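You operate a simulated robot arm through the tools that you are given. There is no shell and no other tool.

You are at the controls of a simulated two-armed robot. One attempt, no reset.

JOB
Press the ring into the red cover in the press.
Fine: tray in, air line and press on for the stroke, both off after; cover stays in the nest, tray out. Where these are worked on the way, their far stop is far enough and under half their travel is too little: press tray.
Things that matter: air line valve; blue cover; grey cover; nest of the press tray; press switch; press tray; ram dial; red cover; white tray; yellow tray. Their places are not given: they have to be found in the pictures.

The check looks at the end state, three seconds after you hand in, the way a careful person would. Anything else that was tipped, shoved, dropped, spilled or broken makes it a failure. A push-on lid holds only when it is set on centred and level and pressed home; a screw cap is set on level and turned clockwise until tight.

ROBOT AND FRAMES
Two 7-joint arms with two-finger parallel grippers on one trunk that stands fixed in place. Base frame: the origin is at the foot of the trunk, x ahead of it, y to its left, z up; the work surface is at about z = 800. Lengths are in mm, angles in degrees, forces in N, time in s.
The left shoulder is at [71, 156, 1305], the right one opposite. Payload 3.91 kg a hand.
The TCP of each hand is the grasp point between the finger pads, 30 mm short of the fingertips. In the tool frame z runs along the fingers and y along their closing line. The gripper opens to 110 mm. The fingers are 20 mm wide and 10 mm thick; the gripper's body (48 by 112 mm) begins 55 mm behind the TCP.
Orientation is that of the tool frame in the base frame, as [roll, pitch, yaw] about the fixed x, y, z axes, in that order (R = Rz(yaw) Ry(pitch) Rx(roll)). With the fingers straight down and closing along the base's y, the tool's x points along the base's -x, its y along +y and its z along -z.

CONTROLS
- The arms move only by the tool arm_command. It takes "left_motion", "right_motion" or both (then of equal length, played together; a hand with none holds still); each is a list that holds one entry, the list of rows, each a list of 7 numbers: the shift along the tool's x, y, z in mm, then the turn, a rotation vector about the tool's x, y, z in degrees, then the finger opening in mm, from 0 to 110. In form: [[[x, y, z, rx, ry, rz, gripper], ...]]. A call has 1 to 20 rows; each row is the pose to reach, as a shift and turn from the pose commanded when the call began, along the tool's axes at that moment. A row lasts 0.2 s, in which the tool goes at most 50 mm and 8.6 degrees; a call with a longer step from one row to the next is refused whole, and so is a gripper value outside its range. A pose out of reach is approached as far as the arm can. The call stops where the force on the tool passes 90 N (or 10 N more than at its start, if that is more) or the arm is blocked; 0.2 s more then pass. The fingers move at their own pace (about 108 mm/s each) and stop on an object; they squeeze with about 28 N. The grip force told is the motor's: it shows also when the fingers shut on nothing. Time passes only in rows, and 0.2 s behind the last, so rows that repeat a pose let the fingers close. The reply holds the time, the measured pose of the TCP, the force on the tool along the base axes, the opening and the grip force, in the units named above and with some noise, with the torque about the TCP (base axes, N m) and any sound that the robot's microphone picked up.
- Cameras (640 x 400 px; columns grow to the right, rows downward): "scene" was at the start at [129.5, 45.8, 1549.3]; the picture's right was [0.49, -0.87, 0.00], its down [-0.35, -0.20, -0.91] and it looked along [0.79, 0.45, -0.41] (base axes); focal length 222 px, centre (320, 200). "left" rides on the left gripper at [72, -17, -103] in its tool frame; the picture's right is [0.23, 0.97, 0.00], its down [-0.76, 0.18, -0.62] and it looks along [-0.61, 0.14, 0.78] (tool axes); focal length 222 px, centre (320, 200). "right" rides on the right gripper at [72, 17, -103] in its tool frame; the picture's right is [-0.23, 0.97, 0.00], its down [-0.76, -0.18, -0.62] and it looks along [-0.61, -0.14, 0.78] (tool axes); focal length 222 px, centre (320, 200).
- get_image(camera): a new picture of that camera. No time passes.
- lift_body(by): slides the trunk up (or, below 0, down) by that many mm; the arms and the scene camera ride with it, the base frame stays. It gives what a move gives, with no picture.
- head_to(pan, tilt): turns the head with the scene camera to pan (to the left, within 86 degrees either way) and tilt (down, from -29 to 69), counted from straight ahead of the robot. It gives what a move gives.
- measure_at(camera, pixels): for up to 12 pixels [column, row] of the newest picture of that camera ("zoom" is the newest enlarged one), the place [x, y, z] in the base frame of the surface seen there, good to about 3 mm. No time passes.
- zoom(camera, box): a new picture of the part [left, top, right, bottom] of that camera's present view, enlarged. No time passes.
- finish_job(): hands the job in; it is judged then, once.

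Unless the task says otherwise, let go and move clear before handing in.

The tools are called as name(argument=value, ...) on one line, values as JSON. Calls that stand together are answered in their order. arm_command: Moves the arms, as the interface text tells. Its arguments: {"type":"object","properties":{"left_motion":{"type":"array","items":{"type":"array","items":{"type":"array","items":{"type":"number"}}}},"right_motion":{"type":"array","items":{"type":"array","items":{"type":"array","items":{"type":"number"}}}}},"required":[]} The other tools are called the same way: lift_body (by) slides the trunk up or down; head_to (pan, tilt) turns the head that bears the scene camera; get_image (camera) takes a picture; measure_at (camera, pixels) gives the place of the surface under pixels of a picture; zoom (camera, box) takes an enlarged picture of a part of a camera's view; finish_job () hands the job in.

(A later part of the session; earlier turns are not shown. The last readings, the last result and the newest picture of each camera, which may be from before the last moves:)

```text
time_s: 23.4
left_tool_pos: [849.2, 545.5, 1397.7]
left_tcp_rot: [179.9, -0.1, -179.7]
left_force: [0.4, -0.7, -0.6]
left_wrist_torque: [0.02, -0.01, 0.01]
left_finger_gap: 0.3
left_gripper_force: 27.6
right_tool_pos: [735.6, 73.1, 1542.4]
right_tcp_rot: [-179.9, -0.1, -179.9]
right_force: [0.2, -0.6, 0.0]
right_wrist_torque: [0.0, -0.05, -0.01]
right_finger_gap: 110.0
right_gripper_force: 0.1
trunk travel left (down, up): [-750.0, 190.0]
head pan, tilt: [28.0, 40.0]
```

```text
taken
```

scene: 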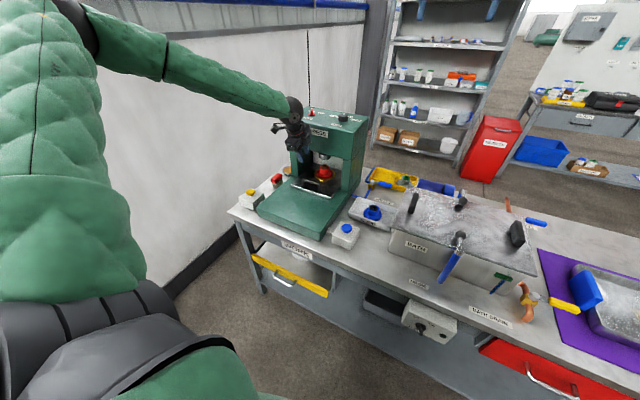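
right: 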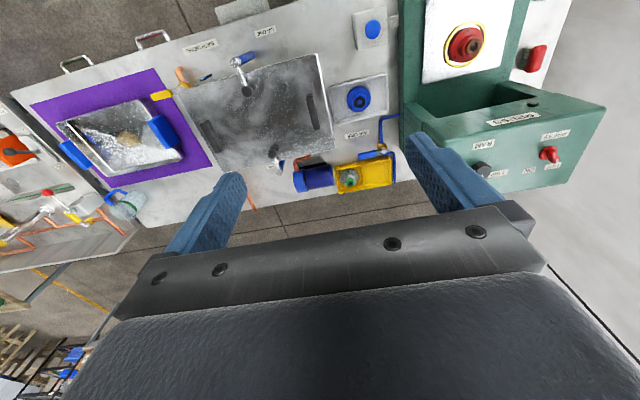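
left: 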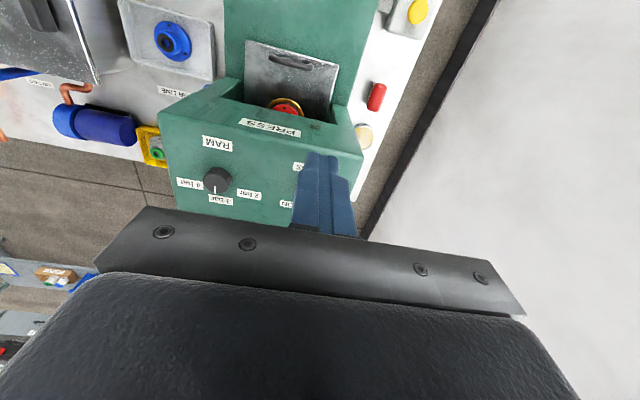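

The dial points to its 3 bar label, seen at (220,200), but the switch is hidden behind the fingers. I'll shift the hand -y to reveal it.

arm_command(left_motion=[[[0, -40, 0, 0, 0, 0, 0], [0, -80, 0, 0, 0, 0, 0], [0, -115, 0, 0, 0, 0, 0]]])

get_image(camera="left")

zoom(camera="left", box=[240, 110, 440, 235])

```text
time_s: 24.2
left_tool_pos: [847.6, 430.4, 1398.1]
left_tcp_rot: [179.8, 0.0, -179.7]
left_force: [0.5, 0.8, 0.3]
left_wrist_torque: [0.01, 0.04, -0.01]
left_finger_gap: 0.1
left_gripper_force: 28.1
right_tool_pos: [735.1, 73.7, 1542.4]
right_tcp_rot: [-180.0, 0.0, -179.9]
right_force: [-0.5, -0.3, 0.4]
right_wrist_torque: [0.01, 0.0, 0.0]
right_finger_gap: 110.0
right_gripper_force: 0.0
trunk travel left (down, up): [-750.0, 190.0]
head pan, tilt: [28.0, 40.0]
```

```text
taken
```

left: 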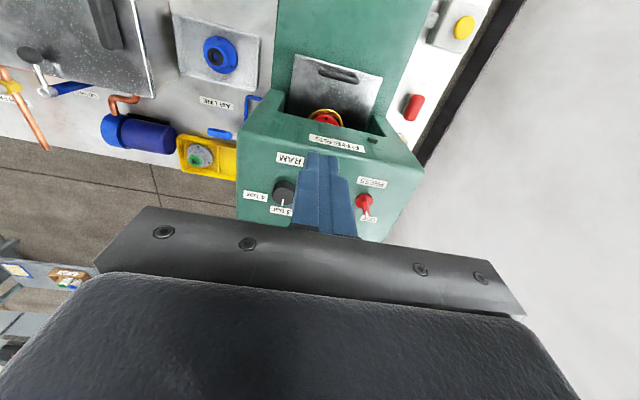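

```text
3.20 times, centred on (340, 172) of left
```

zoom: 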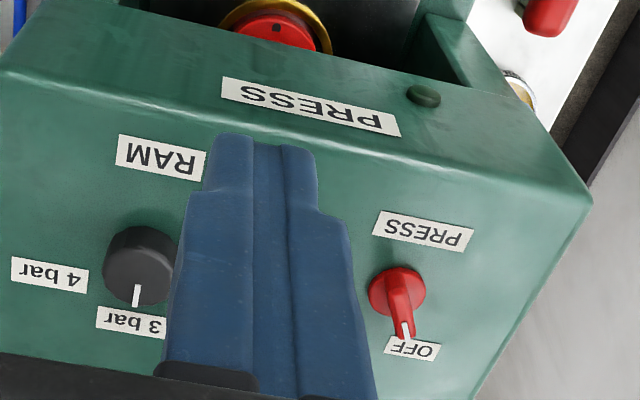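

Good view of the switch pointing at OFF, at zoom (405,330). I'll measure its centre and ends, and take a tighter zoom.

zoom(camera="left", box=[345, 185, 385, 225])

measure_at(camera="left", pixels=[[364, 199], [364, 203], [366, 210], [367, 213], [370, 219], [363, 196], [355, 202], [373, 200], [371, 182], [285, 188], [282, 202], [279, 210]])

```text
10.00 times, centred on (365, 205) of left
```

zoom: 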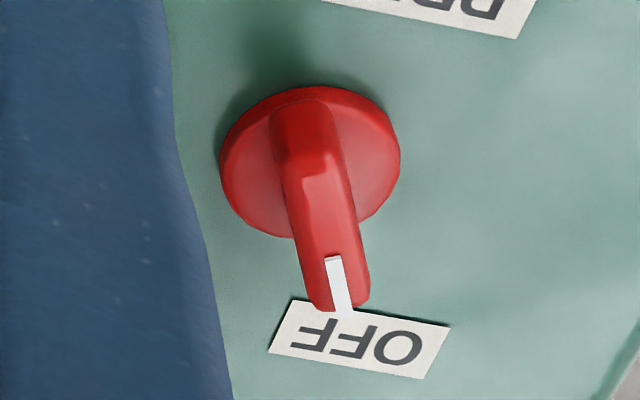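

```text
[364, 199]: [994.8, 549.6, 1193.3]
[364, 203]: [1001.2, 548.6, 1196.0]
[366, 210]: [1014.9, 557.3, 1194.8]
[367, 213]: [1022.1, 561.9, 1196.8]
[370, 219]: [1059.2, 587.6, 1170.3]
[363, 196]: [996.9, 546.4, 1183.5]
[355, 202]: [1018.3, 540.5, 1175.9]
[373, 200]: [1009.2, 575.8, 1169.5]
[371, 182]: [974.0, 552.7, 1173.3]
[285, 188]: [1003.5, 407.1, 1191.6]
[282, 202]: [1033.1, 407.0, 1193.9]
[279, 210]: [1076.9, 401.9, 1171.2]
```

The switch bar runs from about (995,548) to (1024,562), with its top at z≈1196 and the disc at about 1177. I'll locate the ON and OFF labels and the dial labels from the scene camera to get the turn angle.

zoom(camera="scene", box=[300, 103, 350, 128])

measure_at(camera="scene", pixels=[[321, 113], [311.5, 111.5], [310, 116], [309, 112]])

```text
12.80 times, centred on (325, 116) of scene
```

zoom: 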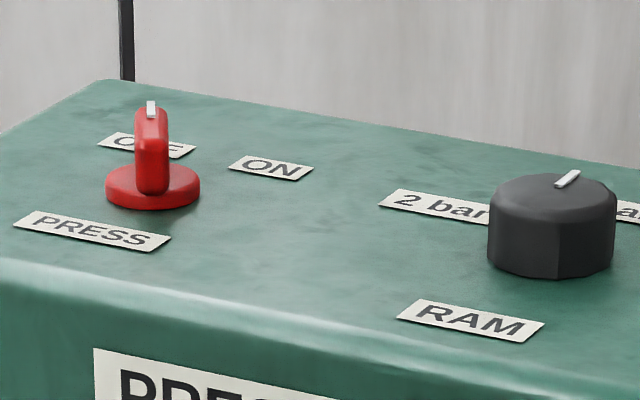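

```text
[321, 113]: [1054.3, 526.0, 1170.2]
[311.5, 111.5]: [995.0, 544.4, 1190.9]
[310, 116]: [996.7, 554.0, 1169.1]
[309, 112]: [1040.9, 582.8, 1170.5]
```

OFF is at azimuth about +35° and ON about −33°, with the centre at about (1010,556). I'll tilt the closed left hand 45° forward and stage it above the +y side of the pointer.

arm_command(left_motion=[[[-18.7, 27, 13, 0, -7.5, 0, 0], [-37.3, 54, 26, 0, -15, 0, 0], [-56, 81, 39, 0, -22.5, 0, 0], [-74.7, 108, 52, 0, -30, 0, 0], [-93.3, 135, 65, 0, -37.5, 0, 0], [-112, 162, 78, 0, -45, 0, 0]]])

get_image(camera="left")

get_image(camera="scene")

```text
time_s: 25.6
left_tool_pos: [962.6, 594.0, 1317.3]
left_tcp_rot: [-179.9, 45.2, -179.9]
left_force: [-0.1, 0.6, 0.2]
left_wrist_torque: [0.02, 0.0, 0.01]
left_finger_gap: 0.0
left_gripper_force: 27.7
right_tool_pos: [737.2, 75.0, 1541.8]
right_tcp_rot: [-180.0, -0.1, 180.0]
right_force: [0.0, 0.1, -0.5]
right_wrist_torque: [-0.02, 0.0, 0.0]
right_finger_gap: 110.0
right_gripper_force: 0.1
trunk travel left (down, up): [-750.0, 190.0]
head pan, tilt: [28.0, 40.0]
```

```text
taken
```

left: 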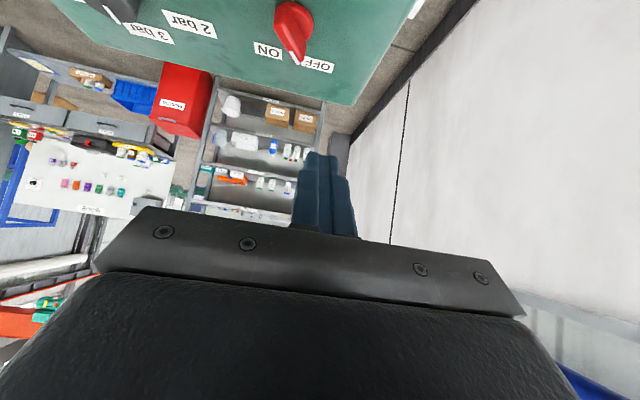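

```text
taken
```

scene: 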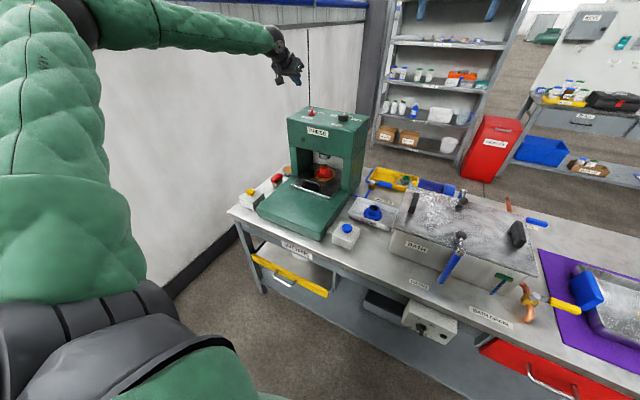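

Reached fine. This view shows the knob at (293,28) with ON to its left, and I'll measure it from here.

zoom(camera="left", box=[240, 0, 360, 80])

measure_at(camera="left", pixels=[[291, 8], [293, 20], [296, 40], [298, 55], [300, 60], [277, 22], [313, 22], [268, 50], [317, 65], [290, 3]])

```text
5.00 times, centred on (300, 40) of left
```

zoom: 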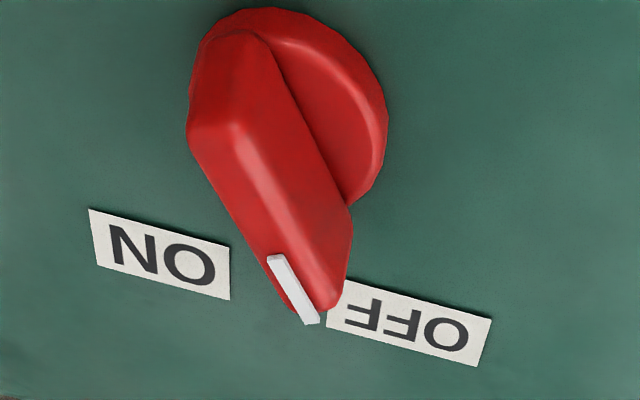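

```text
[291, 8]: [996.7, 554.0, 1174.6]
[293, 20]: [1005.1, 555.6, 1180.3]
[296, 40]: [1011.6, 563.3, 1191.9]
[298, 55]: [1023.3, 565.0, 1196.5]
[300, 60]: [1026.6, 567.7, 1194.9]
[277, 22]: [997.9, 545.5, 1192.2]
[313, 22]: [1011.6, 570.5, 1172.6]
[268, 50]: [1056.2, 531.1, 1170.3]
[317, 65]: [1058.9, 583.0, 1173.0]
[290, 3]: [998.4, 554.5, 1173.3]
```

Pointer tip at about (1026,566) and centre about (1011,556). I'll lower the closed fingertips beside the pointer on its +y side.

arm_command(left_motion=[[[10.7, -0.5, 27, 0, 0, 0, 0], [21.4, -1, 54, 0, 0, 0, 0], [32, -1, 81, 0, 0, 0, 0], [42.9, -1, 107.5, 0, 0, 0, 0]]])

get_image(camera="left")

zoom(camera="scene", box=[285, 90, 345, 130])

```text
time_s: 26.6
left_tool_pos: [1007.7, 590.2, 1214.4]
left_tcp_rot: [179.9, 45.0, -179.9]
left_force: [0.8, 0.1, -0.4]
left_wrist_torque: [-0.03, 0.04, -0.01]
left_finger_gap: 0.0
left_gripper_force: 28.2
right_tool_pos: [737.3, 73.4, 1542.8]
right_tcp_rot: [-180.0, -0.1, 180.0]
right_force: [-0.6, -0.6, 0.1]
right_wrist_torque: [-0.01, 0.01, 0.01]
right_finger_gap: 110.1
right_gripper_force: 0.0
trunk travel left (down, up): [-750.0, 190.0]
head pan, tilt: [28.0, 40.0]
```

```text
taken
```

left: 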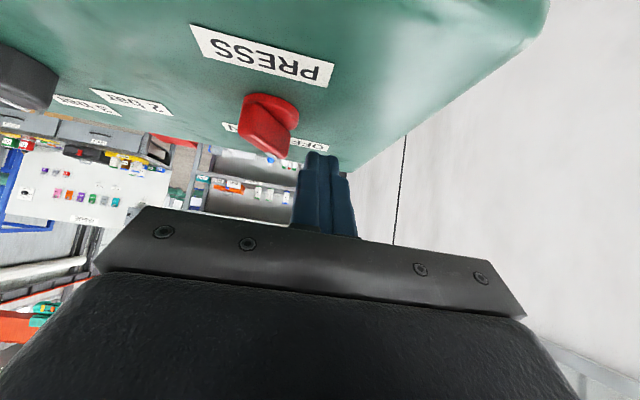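

```text
10.00 times, centred on (315, 110) of scene
```

zoom: 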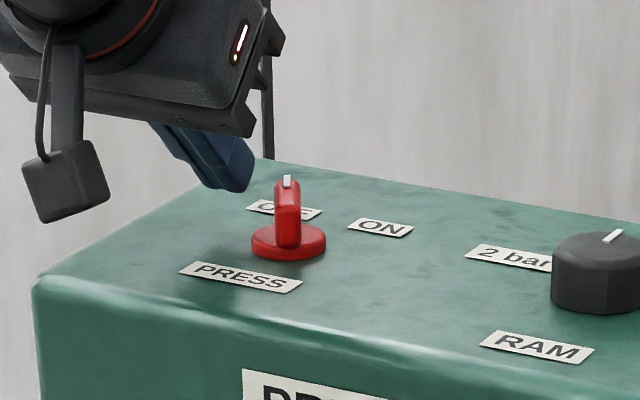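

The fingertips are beside the knob, slightly high. I'll lower 4 mm and sweep -y in small steps to turn the pointer toward ON.

arm_command(left_motion=[[[2.8, 0, 2.8, 0, 0, 0, 0], [2.8, -5, 2.8, 0, 0, 0, 0], [2.8, -9, 2.8, 0, 0, 0, 0], [2.8, -13, 2.8, 0, 0, 0, 0], [2.8, -17, 2.8, 0, 0, 0, 0], [2.8, -21, 2.8, 0, 0, 0, 0], [2.8, -24, 2.8, 0, 0, 0, 0], [2.8, -27, 2.8, 0, 0, 0, 0]]])

zoom(camera="scene", box=[285, 90, 345, 130])

zoom(camera="left", box=[180, 40, 400, 200])

```text
time_s: 28.4
left_tool_pos: [1007.9, 570.5, 1208.2]
left_tcp_rot: [-179.9, 45.1, -179.6]
left_force: [10.4, 32.8, 4.7]
left_wrist_torque: [0.58, -0.19, 0.44]
left_finger_gap: 0.2
left_gripper_force: 27.6
right_tool_pos: [736.2, 77.7, 1542.3]
right_tcp_rot: [-179.9, 0.1, -180.0]
right_force: [-0.1, -0.3, -0.2]
right_wrist_torque: [0.04, -0.02, 0.02]
right_finger_gap: 109.8
right_gripper_force: 0.1
trunk travel left (down, up): [-750.0, 190.0]
head pan, tilt: [28.0, 40.0]
```

```text
10.00 times, centred on (315, 110) of scene
```

zoom: 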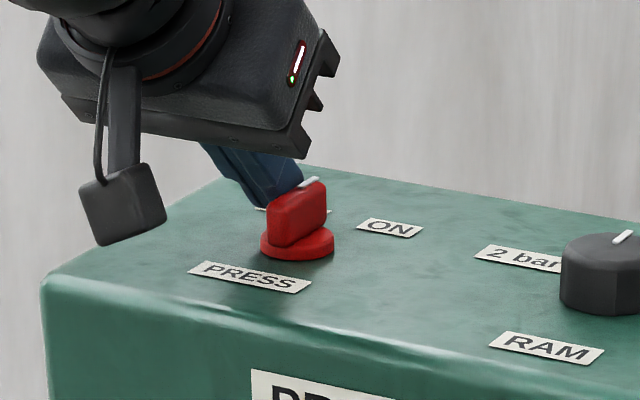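

```text
2.50 times, centred on (290, 120) of left
```

zoom: 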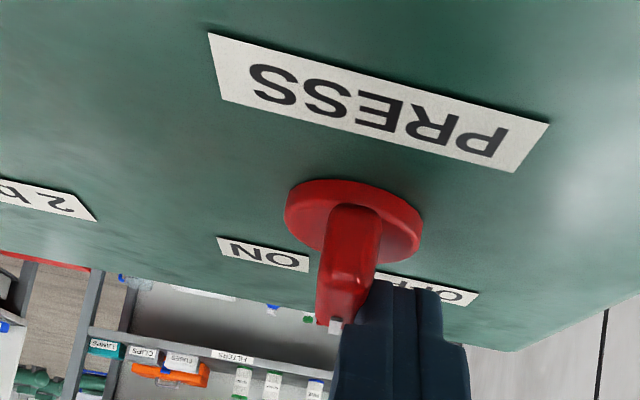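

The pointer has turned about half way with 33 N of resistance. I'll keep sweeping -y.

arm_command(left_motion=[[[0, -3, 0, 0, 0, 0, 0], [0, -6, 0, 0, 0, 0, 0], [0, -9, 0, 0, 0, 0, 0], [0, -12, 0, 0, 0, 0, 0]]])

zoom(camera="scene", box=[285, 90, 345, 130])

zoom(camera="left", box=[180, 40, 400, 200])

```text
time_s: 29.5
left_tool_pos: [1008.1, 569.4, 1208.1]
left_tcp_rot: [179.7, 45.1, -179.1]
left_force: [-5.6, 91.0, 1.6]
left_wrist_torque: [1.46, 0.21, 0.54]
left_finger_gap: 0.0
left_gripper_force: 28.4
right_tool_pos: [732.7, 71.4, 1543.3]
right_tcp_rot: [-179.8, -0.1, 179.3]
right_force: [-0.4, -0.7, 0.5]
right_wrist_torque: [0.04, 0.05, 0.02]
right_finger_gap: 110.2
right_gripper_force: 0.1
trunk travel left (down, up): [-750.0, 190.0]
head pan, tilt: [28.0, 40.0]
stopped in row 4 (left hand): the force on the tool passed its limit at 92 N (the readings are from after the stop); the commanded pose is now the measured one
```

```text
10.00 times, centred on (315, 110) of scene
```

zoom: 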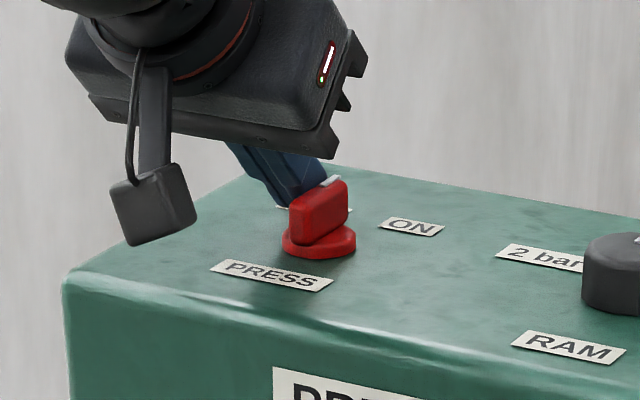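

```text
2.50 times, centred on (290, 120) of left
```

zoom: 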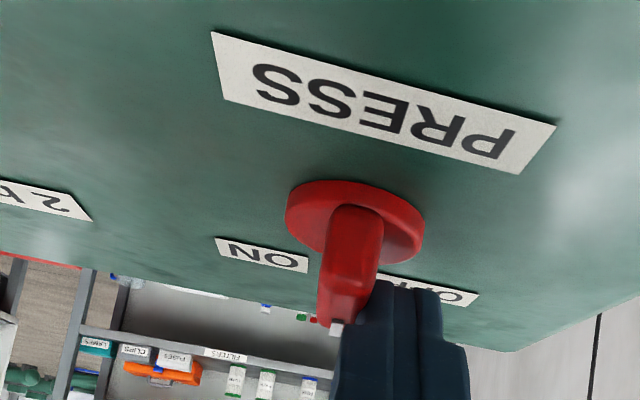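

The push hit 92 N with the pointer part way round. I'll relax by moving back +y and look at where the pointer stands.

arm_command(left_motion=[[[0, 6, 0, 0, 0, 0, 0], [0, 14, 0, 0, 0, 0, 0], [0, 22, 0, 0, 0, 0, 0]]])

zoom(camera="left", box=[180, 40, 400, 200])

measure_at(camera="zoom", pixels=[[340, 210], [355, 190], [345, 260], [335, 300], [320, 325], [265, 250]])

zoom(camera="scene", box=[285, 90, 345, 130])

```text
time_s: 30.3
left_tool_pos: [1016.6, 568.1, 1212.3]
left_tcp_rot: [-179.9, 45.5, 179.9]
left_force: [-2.3, 25.1, 0.4]
left_wrist_torque: [0.77, 0.13, 0.39]
left_finger_gap: 0.0
left_gripper_force: 27.9
right_tool_pos: [736.9, 68.6, 1540.9]
right_tcp_rot: [-179.9, -0.1, 179.3]
right_force: [0.3, 0.0, 0.1]
right_wrist_torque: [0.01, 0.02, -0.01]
right_finger_gap: 110.3
right_gripper_force: 0.1
trunk travel left (down, up): [-750.0, 190.0]
head pan, tilt: [28.0, 40.0]
```

```text
2.50 times, centred on (290, 120) of left
```

zoom: 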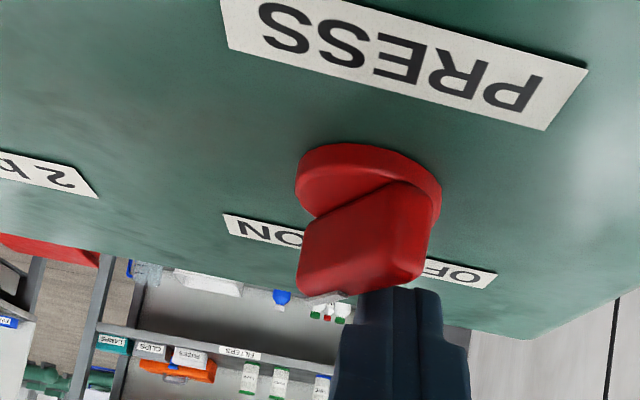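

```text
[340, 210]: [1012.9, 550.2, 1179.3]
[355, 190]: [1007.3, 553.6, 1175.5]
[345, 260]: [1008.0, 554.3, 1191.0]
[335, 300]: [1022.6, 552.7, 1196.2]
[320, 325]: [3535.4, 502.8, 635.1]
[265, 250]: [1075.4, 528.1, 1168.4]
```

```text
10.00 times, centred on (315, 110) of scene
```

zoom: 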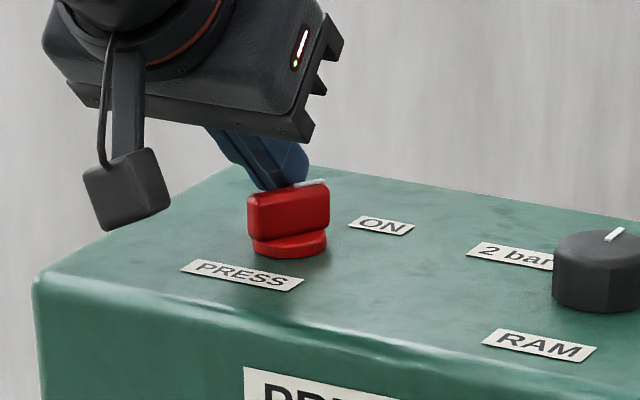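

The pointer jumped further round while relaxing, and the scene zoom shows the bar near side-on. I'll hold briefly and re-read before doing anything else.

arm_command(left_motion=[[[0, 0, 0, 0, 0, 0, 0], [0, 0, 0, 0, 0, 0, 0]]])

zoom(camera="scene", box=[285, 90, 345, 130])

get_image(camera="scene")

```text
time_s: 30.9
left_tool_pos: [1009.9, 573.7, 1213.6]
left_tcp_rot: [-180.0, 45.5, -179.9]
left_force: [0.5, -0.4, 0.6]
left_wrist_torque: [-0.01, 0.0, -0.03]
left_finger_gap: 0.0
left_gripper_force: 27.9
right_tool_pos: [732.5, 69.0, 1544.3]
right_tcp_rot: [-179.9, 0.0, 179.6]
right_force: [-1.1, -0.5, -0.4]
right_wrist_torque: [-0.03, 0.0, 0.02]
right_finger_gap: 110.0
right_gripper_force: 0.0
trunk travel left (down, up): [-750.0, 190.0]
head pan, tilt: [28.0, 40.0]
```

```text
10.00 times, centred on (315, 110) of scene
```

zoom: 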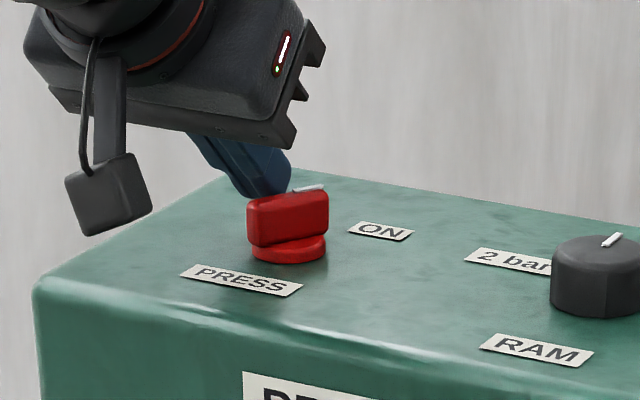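

```text
taken
```

scene: 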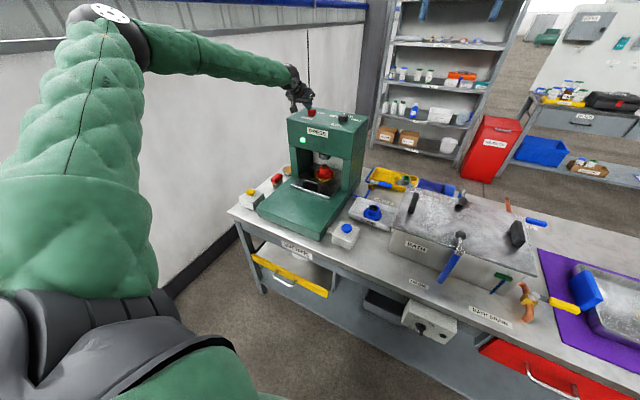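

The press's green lamp is lit at scene (303,139), so the switch is ON. I'll raise the hand straight up and away from the knob.

arm_command(left_motion=[[[-14, 3, -14, 0, 0, 0, 0], [-35, 5, -35, 0, 0, 0, 0], [-60, 5, -75, 0, 0, 0, 0], [-85, 5, -120, 0, 0, 0, 0]]])

zoom(camera="left", box=[180, 0, 400, 160])

zoom(camera="scene", box=[280, 95, 370, 155])

```text
refused: row 4 steps farther than a row can; nothing moved
```

```text
2.50 times, centred on (290, 80) of left
```

zoom: 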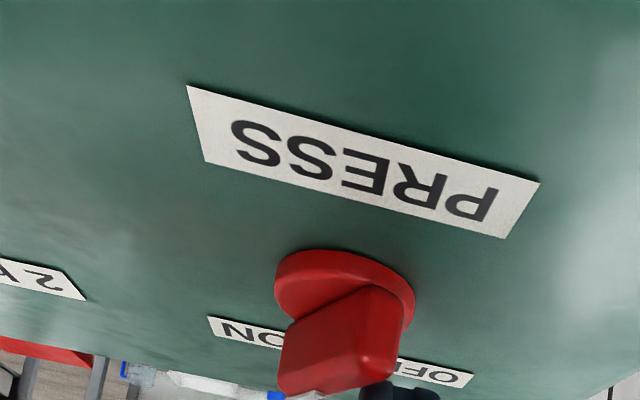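

```text
6.67 times, centred on (325, 125) of scene
```

zoom: 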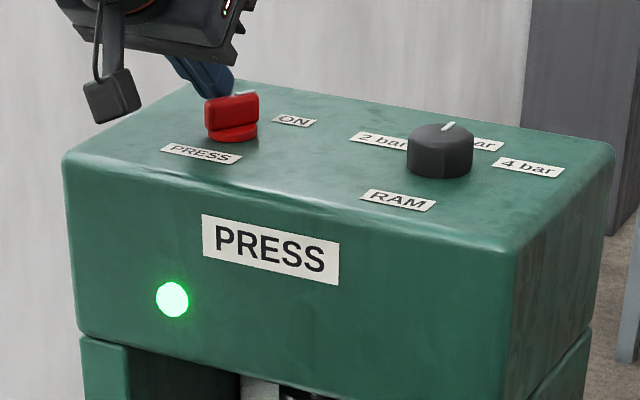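

The lamp is clearly green, and the last move was refused for an overlong step. I'll repeat the retreat with smaller steps.

arm_command(left_motion=[[[-14, 3, -14, 0, 0, 0, 0], [-30, 5, -35, 0, 0, 0, 0], [-50, 5, -70, 0, 0, 0, 0], [-70, 5, -105, 0, 0, 0, 0]]])

zoom(camera="left", box=[180, 0, 400, 160])

get_image(camera="left")

```text
time_s: 31.9
left_tool_pos: [984.6, 576.0, 1336.4]
left_tcp_rot: [179.9, 45.4, -180.0]
left_force: [-0.1, -0.2, 0.3]
left_wrist_torque: [-0.01, 0.01, 0.02]
left_finger_gap: 0.2
left_gripper_force: 28.1
right_tool_pos: [732.9, 65.6, 1545.0]
right_tcp_rot: [-180.0, 0.1, 179.4]
right_force: [-0.3, 0.0, 0.3]
right_wrist_torque: [0.02, -0.03, -0.02]
right_finger_gap: 110.1
right_gripper_force: 0.1
trunk travel left (down, up): [-750.0, 190.0]
head pan, tilt: [28.0, 40.0]
```

```text
2.50 times, centred on (290, 80) of left
```

zoom: 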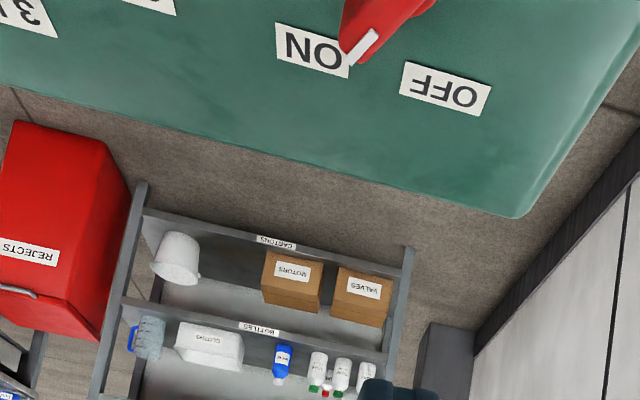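

```text
taken
```

left: 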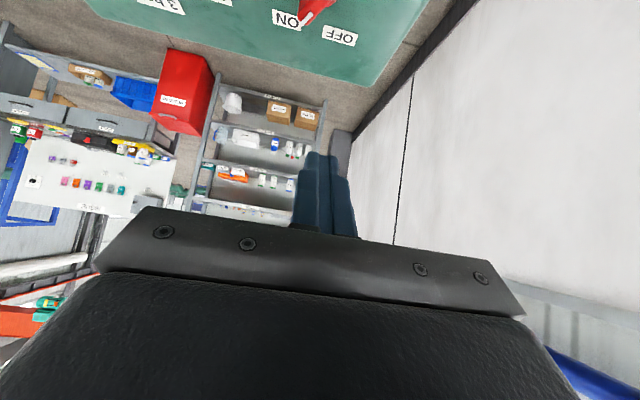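

The pointer now points exactly at ON. The right hand's reading drifted by about 8 mm, so I'll check whether it settles and whether bench measurements are unchanged.

arm_command(right_motion=[[[0, 0, 0, 0, 0, 0, 110], [0, 0, 0, 0, 0, 0, 110], [0, 0, 0, 0, 0, 0, 110], [0, 0, 0, 0, 0, 0, 110], [0, 0, 0, 0, 0, 0, 110]]])

get_image(camera="scene")

zoom(camera="scene", box=[230, 90, 480, 250])

measure_at(camera="zoom", pixels=[[57, 256], [298, 345], [364, 232], [408, 241], [445, 220], [363, 297], [150, 72], [312, 107]])

```text
time_s: 33.1
left_tool_pos: [985.8, 577.8, 1336.2]
left_tcp_rot: [179.9, 45.3, -179.9]
left_force: [-0.4, 0.6, 0.5]
left_wrist_torque: [-0.02, 0.01, 0.02]
left_finger_gap: 0.2
left_gripper_force: 28.3
right_tool_pos: [734.1, 67.4, 1543.4]
right_tcp_rot: [-179.9, 0.0, 179.4]
right_force: [0.0, 0.0, 0.2]
right_wrist_torque: [0.01, 0.02, -0.01]
right_finger_gap: 110.1
right_gripper_force: 0.1
trunk travel left (down, up): [-750.0, 190.0]
head pan, tilt: [28.0, 40.0]
```

```text
taken
```

scene: 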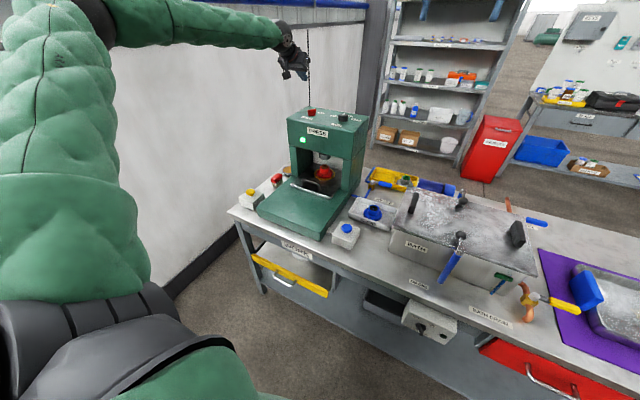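

```text
2.50 times, centred on (355, 170) of scene
```

zoom: 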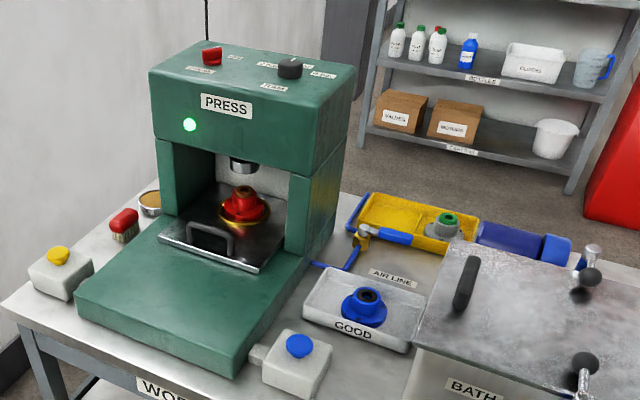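

```text
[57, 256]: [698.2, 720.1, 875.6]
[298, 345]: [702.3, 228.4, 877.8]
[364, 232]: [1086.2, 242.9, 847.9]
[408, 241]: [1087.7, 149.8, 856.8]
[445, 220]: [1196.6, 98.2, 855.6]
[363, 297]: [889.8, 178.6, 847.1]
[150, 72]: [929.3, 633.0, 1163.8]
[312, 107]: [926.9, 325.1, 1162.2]
```

Measurements in the base frame are unchanged, so only the arms flexed. Next is the air valve, which I'll study closely with the right camera's zoom.

get_image(camera="right")

zoom(camera="right", box=[290, 100, 430, 200])

zoom(camera="right", box=[350, 130, 410, 170])

```text
taken
```

right: 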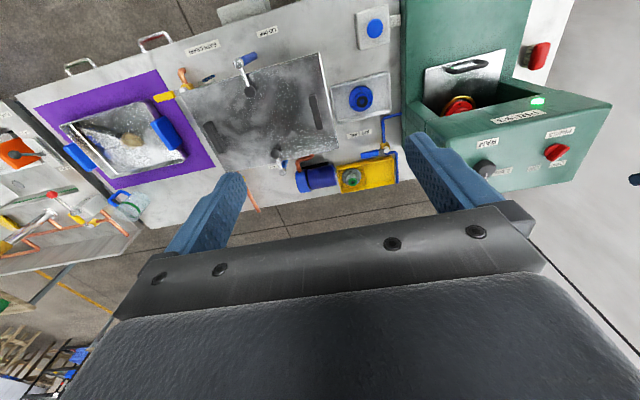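

```text
4.00 times, centred on (360, 150) of right
```

zoom: 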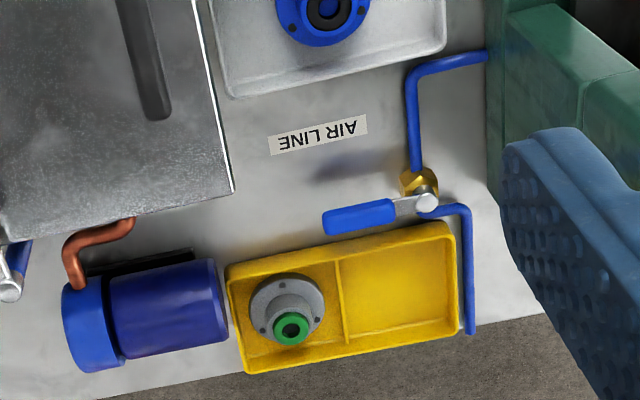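

```text
10.00 times, centred on (380, 150) of right
```

zoom: 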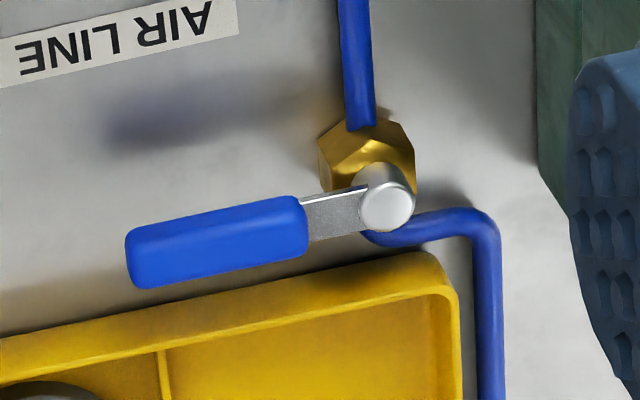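

The valve inlet pipe runs along x toward the robot and the space on that -x side is clear, so the lever most likely opens toward -x. I'll measure the lever, yellow tray rim, GOOD tray and bath heights for clearance.

measure_at(camera="right", pixels=[[384, 153], [380, 154], [370, 156.5], [363, 158], [378, 150], [381, 157], [386, 158], [376, 168], [366, 161], [345, 164]])

zoom(camera="scene", box=[360, 160, 460, 225])

measure_at(camera="zoom", pixels=[[330, 210], [310, 370], [385, 190], [350, 330], [420, 240], [120, 165], [150, 180], [230, 205], [280, 215], [150, 250], [50, 210], [260, 280]])

```text
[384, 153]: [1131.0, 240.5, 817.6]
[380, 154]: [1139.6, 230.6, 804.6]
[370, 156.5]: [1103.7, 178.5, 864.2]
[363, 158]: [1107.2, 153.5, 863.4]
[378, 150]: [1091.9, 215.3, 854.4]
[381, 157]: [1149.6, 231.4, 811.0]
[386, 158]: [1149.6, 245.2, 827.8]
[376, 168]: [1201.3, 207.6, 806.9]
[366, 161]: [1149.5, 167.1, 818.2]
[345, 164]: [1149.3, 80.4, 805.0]
```

```text
6.15 times, centred on (410, 192) of scene
```

zoom: 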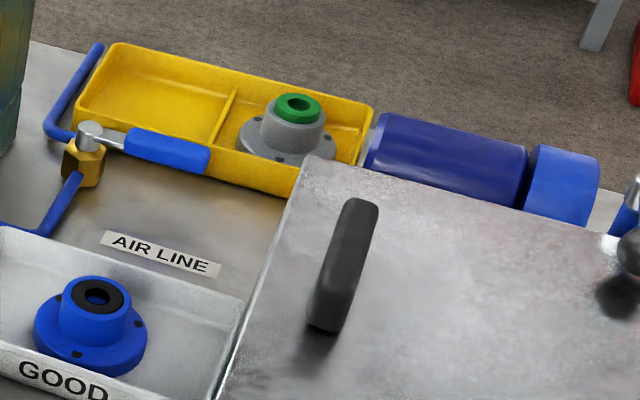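

```text
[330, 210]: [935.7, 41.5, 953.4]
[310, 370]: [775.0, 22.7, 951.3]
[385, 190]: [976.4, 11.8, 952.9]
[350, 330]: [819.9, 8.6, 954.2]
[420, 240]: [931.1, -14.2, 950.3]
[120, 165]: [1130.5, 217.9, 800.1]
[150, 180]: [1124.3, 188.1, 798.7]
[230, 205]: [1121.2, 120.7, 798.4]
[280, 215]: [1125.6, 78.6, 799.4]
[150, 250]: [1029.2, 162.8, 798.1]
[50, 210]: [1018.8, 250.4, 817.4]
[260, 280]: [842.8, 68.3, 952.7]
```

The lever handle is centred at x≈1098, y 140–215, top z≈864, the tray rim is at about 828, and the bath lid edge is at y≈68. I'll move the left hand clear of the press to (700,172,1336), then lower the trunk.

arm_command(left_motion=[[[18.3, -36.8, -18.3, 0, 0, 0, 0], [36.6, -73.6, -36.6, 0, 0, 0, 0], [55, -110.5, -55, 0, 0, 0, 0], [73.3, -147.3, -73.3, 0, 0, 0, 0], [91.6, -184, -91.6, 0, 0, 0, 0], [110, -221, -110, 0, 0, 0, 0], [128, -258, -128, 0, 0, 0, 0], [146.5, -294.5, -146.5, 0, 0, 0, 0], [165, -331, -165, 0, 0, 0, 0], [183, -368, -183, 0, 0, 0, 0], [201.5, -405, -201.5, 0, 0, 0, 0]]])

get_image(camera="scene")

```text
time_s: 35.5
left_tool_pos: [700.6, 173.5, 1333.7]
left_tcp_rot: [179.7, 45.3, 179.9]
left_force: [0.6, -0.5, 0.6]
left_wrist_torque: [0.02, -0.02, 0.01]
left_finger_gap: 0.1
left_gripper_force: 28.0
right_tool_pos: [733.2, 65.6, 1543.9]
right_tcp_rot: [179.8, 0.0, 179.5]
right_force: [-0.4, 0.1, -0.3]
right_wrist_torque: [0.02, -0.03, 0.01]
right_finger_gap: 109.8
right_gripper_force: 0.0
trunk travel left (down, up): [-750.0, 190.0]
head pan, tilt: [28.0, 40.0]
```

```text
taken
```

scene: 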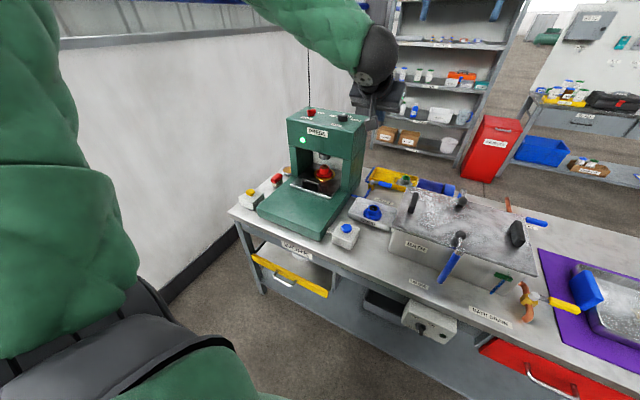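

I'll shift the right hand 150 mm to its right to keep the arms apart, then lower the trunk 250 mm.

arm_command(right_motion=[[[0, -40, 0, 0, 0, 0, 60], [0, -80, 0, 0, 0, 0, 0], [0, -120, 0, 0, 0, 0, 0], [0, -150, 0, 0, 0, 0, 0]]])

lift_body(by=-250)

get_image(camera="scene")

get_image(camera="left")

```text
time_s: 36.5
left_tool_pos: [702.1, 172.9, 1334.1]
left_tcp_rot: [179.7, 45.3, -180.0]
left_force: [0.4, 0.0, -0.1]
left_wrist_torque: [0.02, 0.01, 0.01]
left_finger_gap: 0.0
left_gripper_force: 27.9
right_tool_pos: [732.8, -85.7, 1543.8]
right_tcp_rot: [179.8, 0.0, 179.5]
right_force: [0.1, -1.0, 0.5]
right_wrist_torque: [0.02, 0.02, -0.03]
right_finger_gap: 0.1
right_gripper_force: 28.4
trunk travel left (down, up): [-750.0, 190.0]
head pan, tilt: [28.0, 40.0]
```

```text
time_s: 39.0
left_tool_pos: [701.3, 174.9, 1083.3]
left_tcp_rot: [179.9, 45.3, -179.8]
left_force: [-0.4, -0.1, 1.1]
left_wrist_torque: [0.02, -0.04, -0.02]
left_finger_gap: 0.0
left_gripper_force: 28.2
right_tool_pos: [732.2, -82.9, 1293.3]
right_tcp_rot: [-180.0, 0.0, 179.3]
right_force: [-0.1, 1.4, -1.2]
right_wrist_torque: [0.0, -0.02, 0.03]
right_finger_gap: 0.2
right_gripper_force: 27.5
trunk travel left (down, up): [-500.0, 440.0]
head pan, tilt: [28.0, 40.0]
```

```text
taken
```

scene: 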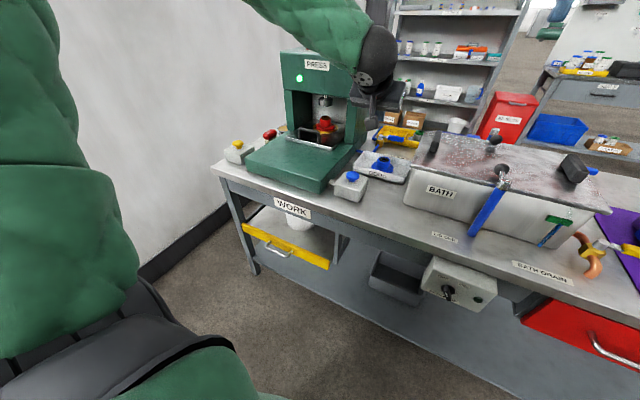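

```text
taken
```

left: 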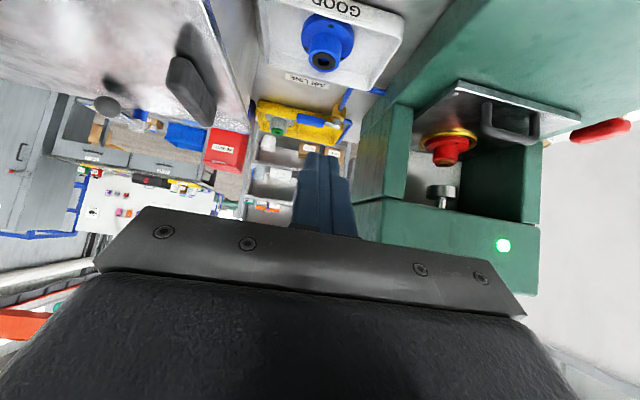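

Now I'll advance the left hand down the corridor between press and bath to about (1000,178,1000).

arm_command(left_motion=[[[-21.8, 0, 38.6, 0, 0, 0, 0], [-43.6, 1, 77.2, 0, 0, 0, 0], [-65.4, 1, 115.8, 0, 0, 0, 0], [-87.3, 2, 154.3, 0, 0, 0, 0], [-109, 2, 193, 0, 0, 0, 0], [-131, 3, 231.5, 0, 0, 0, 0], [-152.7, 3, 270.1, 0, 0, 0, 0]]])

get_image(camera="left")

get_image(camera="scene")

zoom(camera="left", box=[220, 0, 460, 160])

```text
time_s: 40.6
left_tool_pos: [1004.4, 179.3, 1000.4]
left_tcp_rot: [179.9, 45.2, -179.9]
left_force: [0.5, 0.6, -0.2]
left_wrist_torque: [0.02, 0.02, 0.03]
left_finger_gap: 0.0
left_gripper_force: 27.6
right_tool_pos: [734.8, -81.9, 1291.2]
right_tcp_rot: [180.0, -0.1, 179.5]
right_force: [0.1, 0.0, -0.8]
right_wrist_torque: [0.02, 0.08, 0.0]
right_finger_gap: 0.0
right_gripper_force: 27.8
trunk travel left (down, up): [-500.0, 440.0]
head pan, tilt: [28.0, 40.0]
```

```text
taken
```

left: 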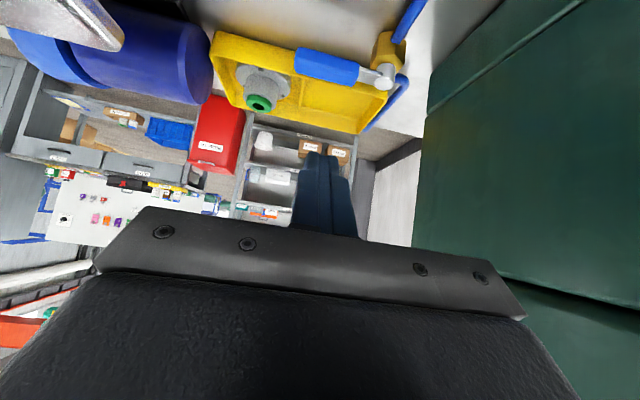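

```text
taken
```

scene: 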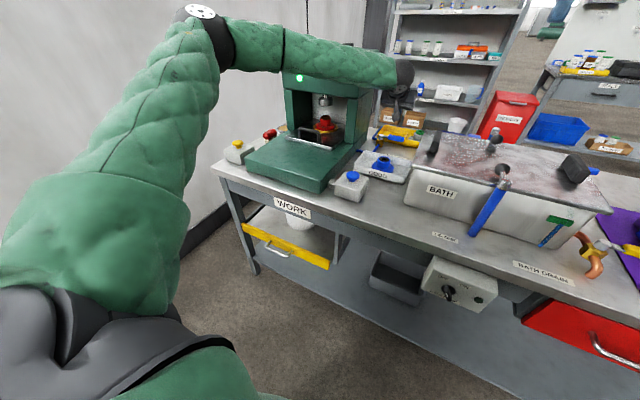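

```text
2.50 times, centred on (340, 80) of left
```

zoom: 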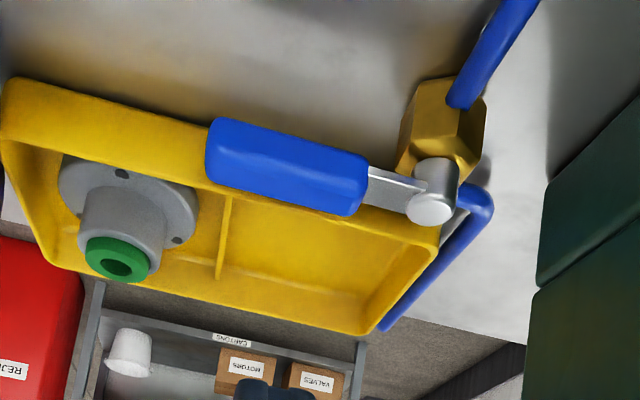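

The reach is good and the lever is clearly seen at (330,67). I'll measure it precisely from here.

measure_at(camera="zoom", pixels=[[433, 208], [425, 175], [400, 195], [350, 175], [290, 150], [230, 130], [350, 205], [290, 195], [225, 170], [320, 207], [150, 115], [400, 225]])

```text
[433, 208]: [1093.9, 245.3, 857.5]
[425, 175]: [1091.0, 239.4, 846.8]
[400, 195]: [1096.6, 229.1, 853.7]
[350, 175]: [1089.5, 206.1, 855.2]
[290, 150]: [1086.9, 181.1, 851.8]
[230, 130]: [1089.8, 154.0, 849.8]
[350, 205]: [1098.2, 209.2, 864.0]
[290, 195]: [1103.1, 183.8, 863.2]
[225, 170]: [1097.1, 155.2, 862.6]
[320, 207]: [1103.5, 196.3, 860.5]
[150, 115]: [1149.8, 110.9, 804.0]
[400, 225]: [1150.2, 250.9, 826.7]
```

Handle far edge is at x≈1107, top z≈863, pivot about (1096,243), with the tray front at 1150. I'll position the closed fingers above the gap just beyond the lever.

arm_command(left_motion=[[[-16.5, -1, 40, 0, 0, 0, 0], [-33, -2, 80, 0, 0, 0, 0], [-49.5, -4, 120.2, 0, 0, 0, 0], [-49.5, -4, 120.2, 0, 0, 0, 0]]])

get_image(camera="left")

zoom(camera="scene", box=[260, 40, 480, 210])

```text
time_s: 41.6
left_tool_pos: [1038.9, 229.4, 976.6]
left_tcp_rot: [179.9, 45.3, 180.0]
left_force: [-0.2, 0.5, 0.3]
left_wrist_torque: [0.01, -0.05, -0.01]
left_finger_gap: 0.0
left_gripper_force: 28.5
left hand out of reach, approached as far as the arm can: row 1, 2, 3, 4
right_tool_pos: [732.1, -83.7, 1292.4]
right_tcp_rot: [-180.0, 0.0, 179.4]
right_force: [-0.6, -0.7, 0.1]
right_wrist_torque: [0.05, -0.01, 0.02]
right_finger_gap: 0.0
right_gripper_force: 27.8
trunk travel left (down, up): [-500.0, 440.0]
head pan, tilt: [28.0, 40.0]
```

```text
taken
```

left: 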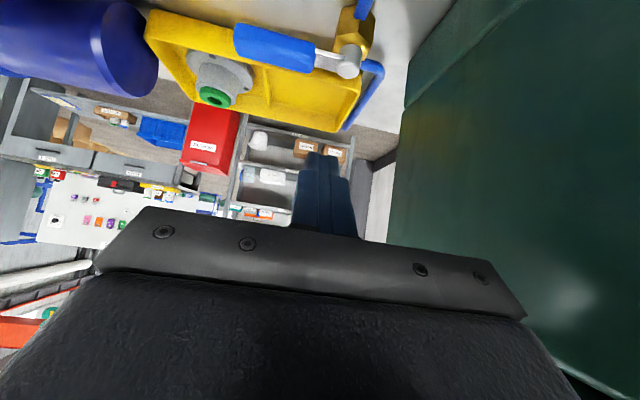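

```text
2.35 times, centred on (370, 125) of scene
```

zoom: 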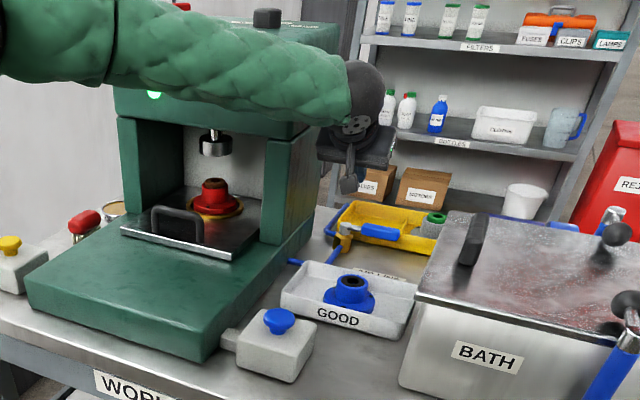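

That pose was out of reach; the arm stopped at (1039,229,977) with the elbow high and left. I'll back off and try a different tool azimuth and tilt.

arm_command(left_motion=[[[33, 2, -80, 0, 0, 0, 0], [33, 2, -80, 0, 0, 0, 0], [49.5, 4, -120.2, 0, 0, 0, 0], [49.5, 4, -120.2, 0, 0, 0, 0]]])

```text
refused: row 1 steps farther than a row can; nothing moved
```

The first step was too long; I'll redo the retreat with smaller steps.

arm_command(left_motion=[[[16.5, 1, -40, 0, 0, 0, 0], [33, 2, -80, 0, 0, 0, 0], [49.5, 4, -120.2, 0, 0, 0, 0], [49.5, 4, -120.2, 0, 0, 0, 0]]])

get_image(camera="scene")

```text
time_s: 42.6
left_tool_pos: [919.7, 232.1, 1029.1]
left_tcp_rot: [179.9, 45.2, -179.9]
left_force: [-0.3, 0.2, -0.1]
left_wrist_torque: [0.0, 0.02, -0.03]
left_finger_gap: 0.0
left_gripper_force: 28.1
right_tool_pos: [734.3, -83.5, 1291.8]
right_tcp_rot: [-180.0, -0.1, 179.4]
right_force: [1.1, 0.1, -0.6]
right_wrist_torque: [-0.02, 0.03, -0.02]
right_finger_gap: 0.0
right_gripper_force: 28.5
trunk travel left (down, up): [-500.0, 440.0]
head pan, tilt: [28.0, 40.0]
```

```text
taken
```

scene: 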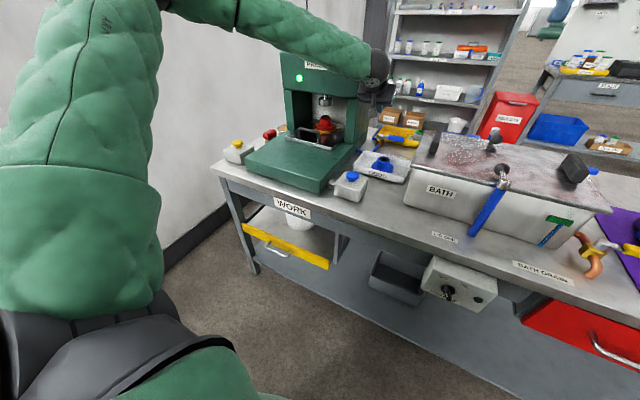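

After that the commanded pose follows the achieved one. I'll try turning the tool azimuth 20° toward -y so it lines up with the forearm, and watch for reach limits.

arm_command(left_motion=[[[0, 0, 0, 4.7, 0, 4.7, 0], [0, 0, 0, 9.4, 0, 9.4, 0], [0, 0, 0, 14.1, 0, 14.1, 0]]])

arm_command(left_motion=[[[-10, -5, 36, 0, 0, 0, 0], [-20, -10, 72, 0, 0, 0, 0], [-30, -15, 108, 0, 0, 0, 0], [-40, -20, 144, 0, 0, 0, 0]]])

get_image(camera="scene")

```text
time_s: 43.4
left_tool_pos: [920.3, 231.9, 1030.3]
left_tcp_rot: [179.8, 45.4, 159.8]
left_force: [-0.1, 1.2, -0.7]
left_wrist_torque: [-0.01, -0.02, 0.0]
left_finger_gap: 0.1
left_gripper_force: 27.7
right_tool_pos: [733.6, -83.6, 1293.8]
right_tcp_rot: [-179.9, 0.0, 179.4]
right_force: [0.1, 0.2, -0.1]
right_wrist_torque: [-0.03, 0.0, 0.02]
right_finger_gap: 0.0
right_gripper_force: 27.9
trunk travel left (down, up): [-500.0, 440.0]
head pan, tilt: [28.0, 40.0]
```

```text
time_s: 44.4
left_tool_pos: [1024.7, 178.8, 964.9]
left_tcp_rot: [179.9, 45.3, 160.1]
left_force: [-1.3, 0.0, 0.3]
left_wrist_torque: [0.03, -0.03, -0.02]
left_finger_gap: 0.0
left_gripper_force: 27.6
left hand out of reach, approached as far as the arm can: row 4
right_tool_pos: [733.7, -83.7, 1293.8]
right_tcp_rot: [-180.0, 0.0, 179.6]
right_force: [0.6, -0.4, 1.3]
right_wrist_torque: [0.02, -0.03, 0.0]
right_finger_gap: 0.0
right_gripper_force: 28.5
trunk travel left (down, up): [-500.0, 440.0]
head pan, tilt: [28.0, 40.0]
```

```text
taken
```

scene: 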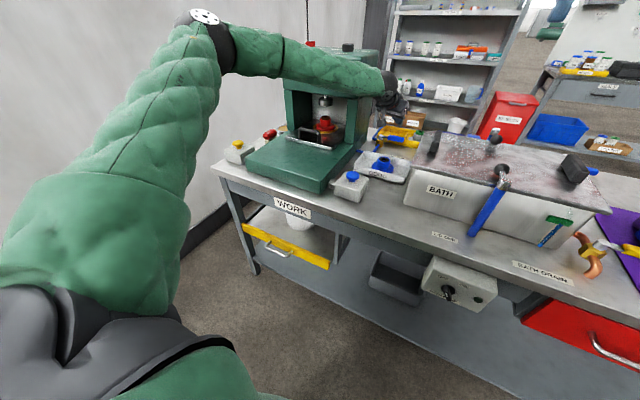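

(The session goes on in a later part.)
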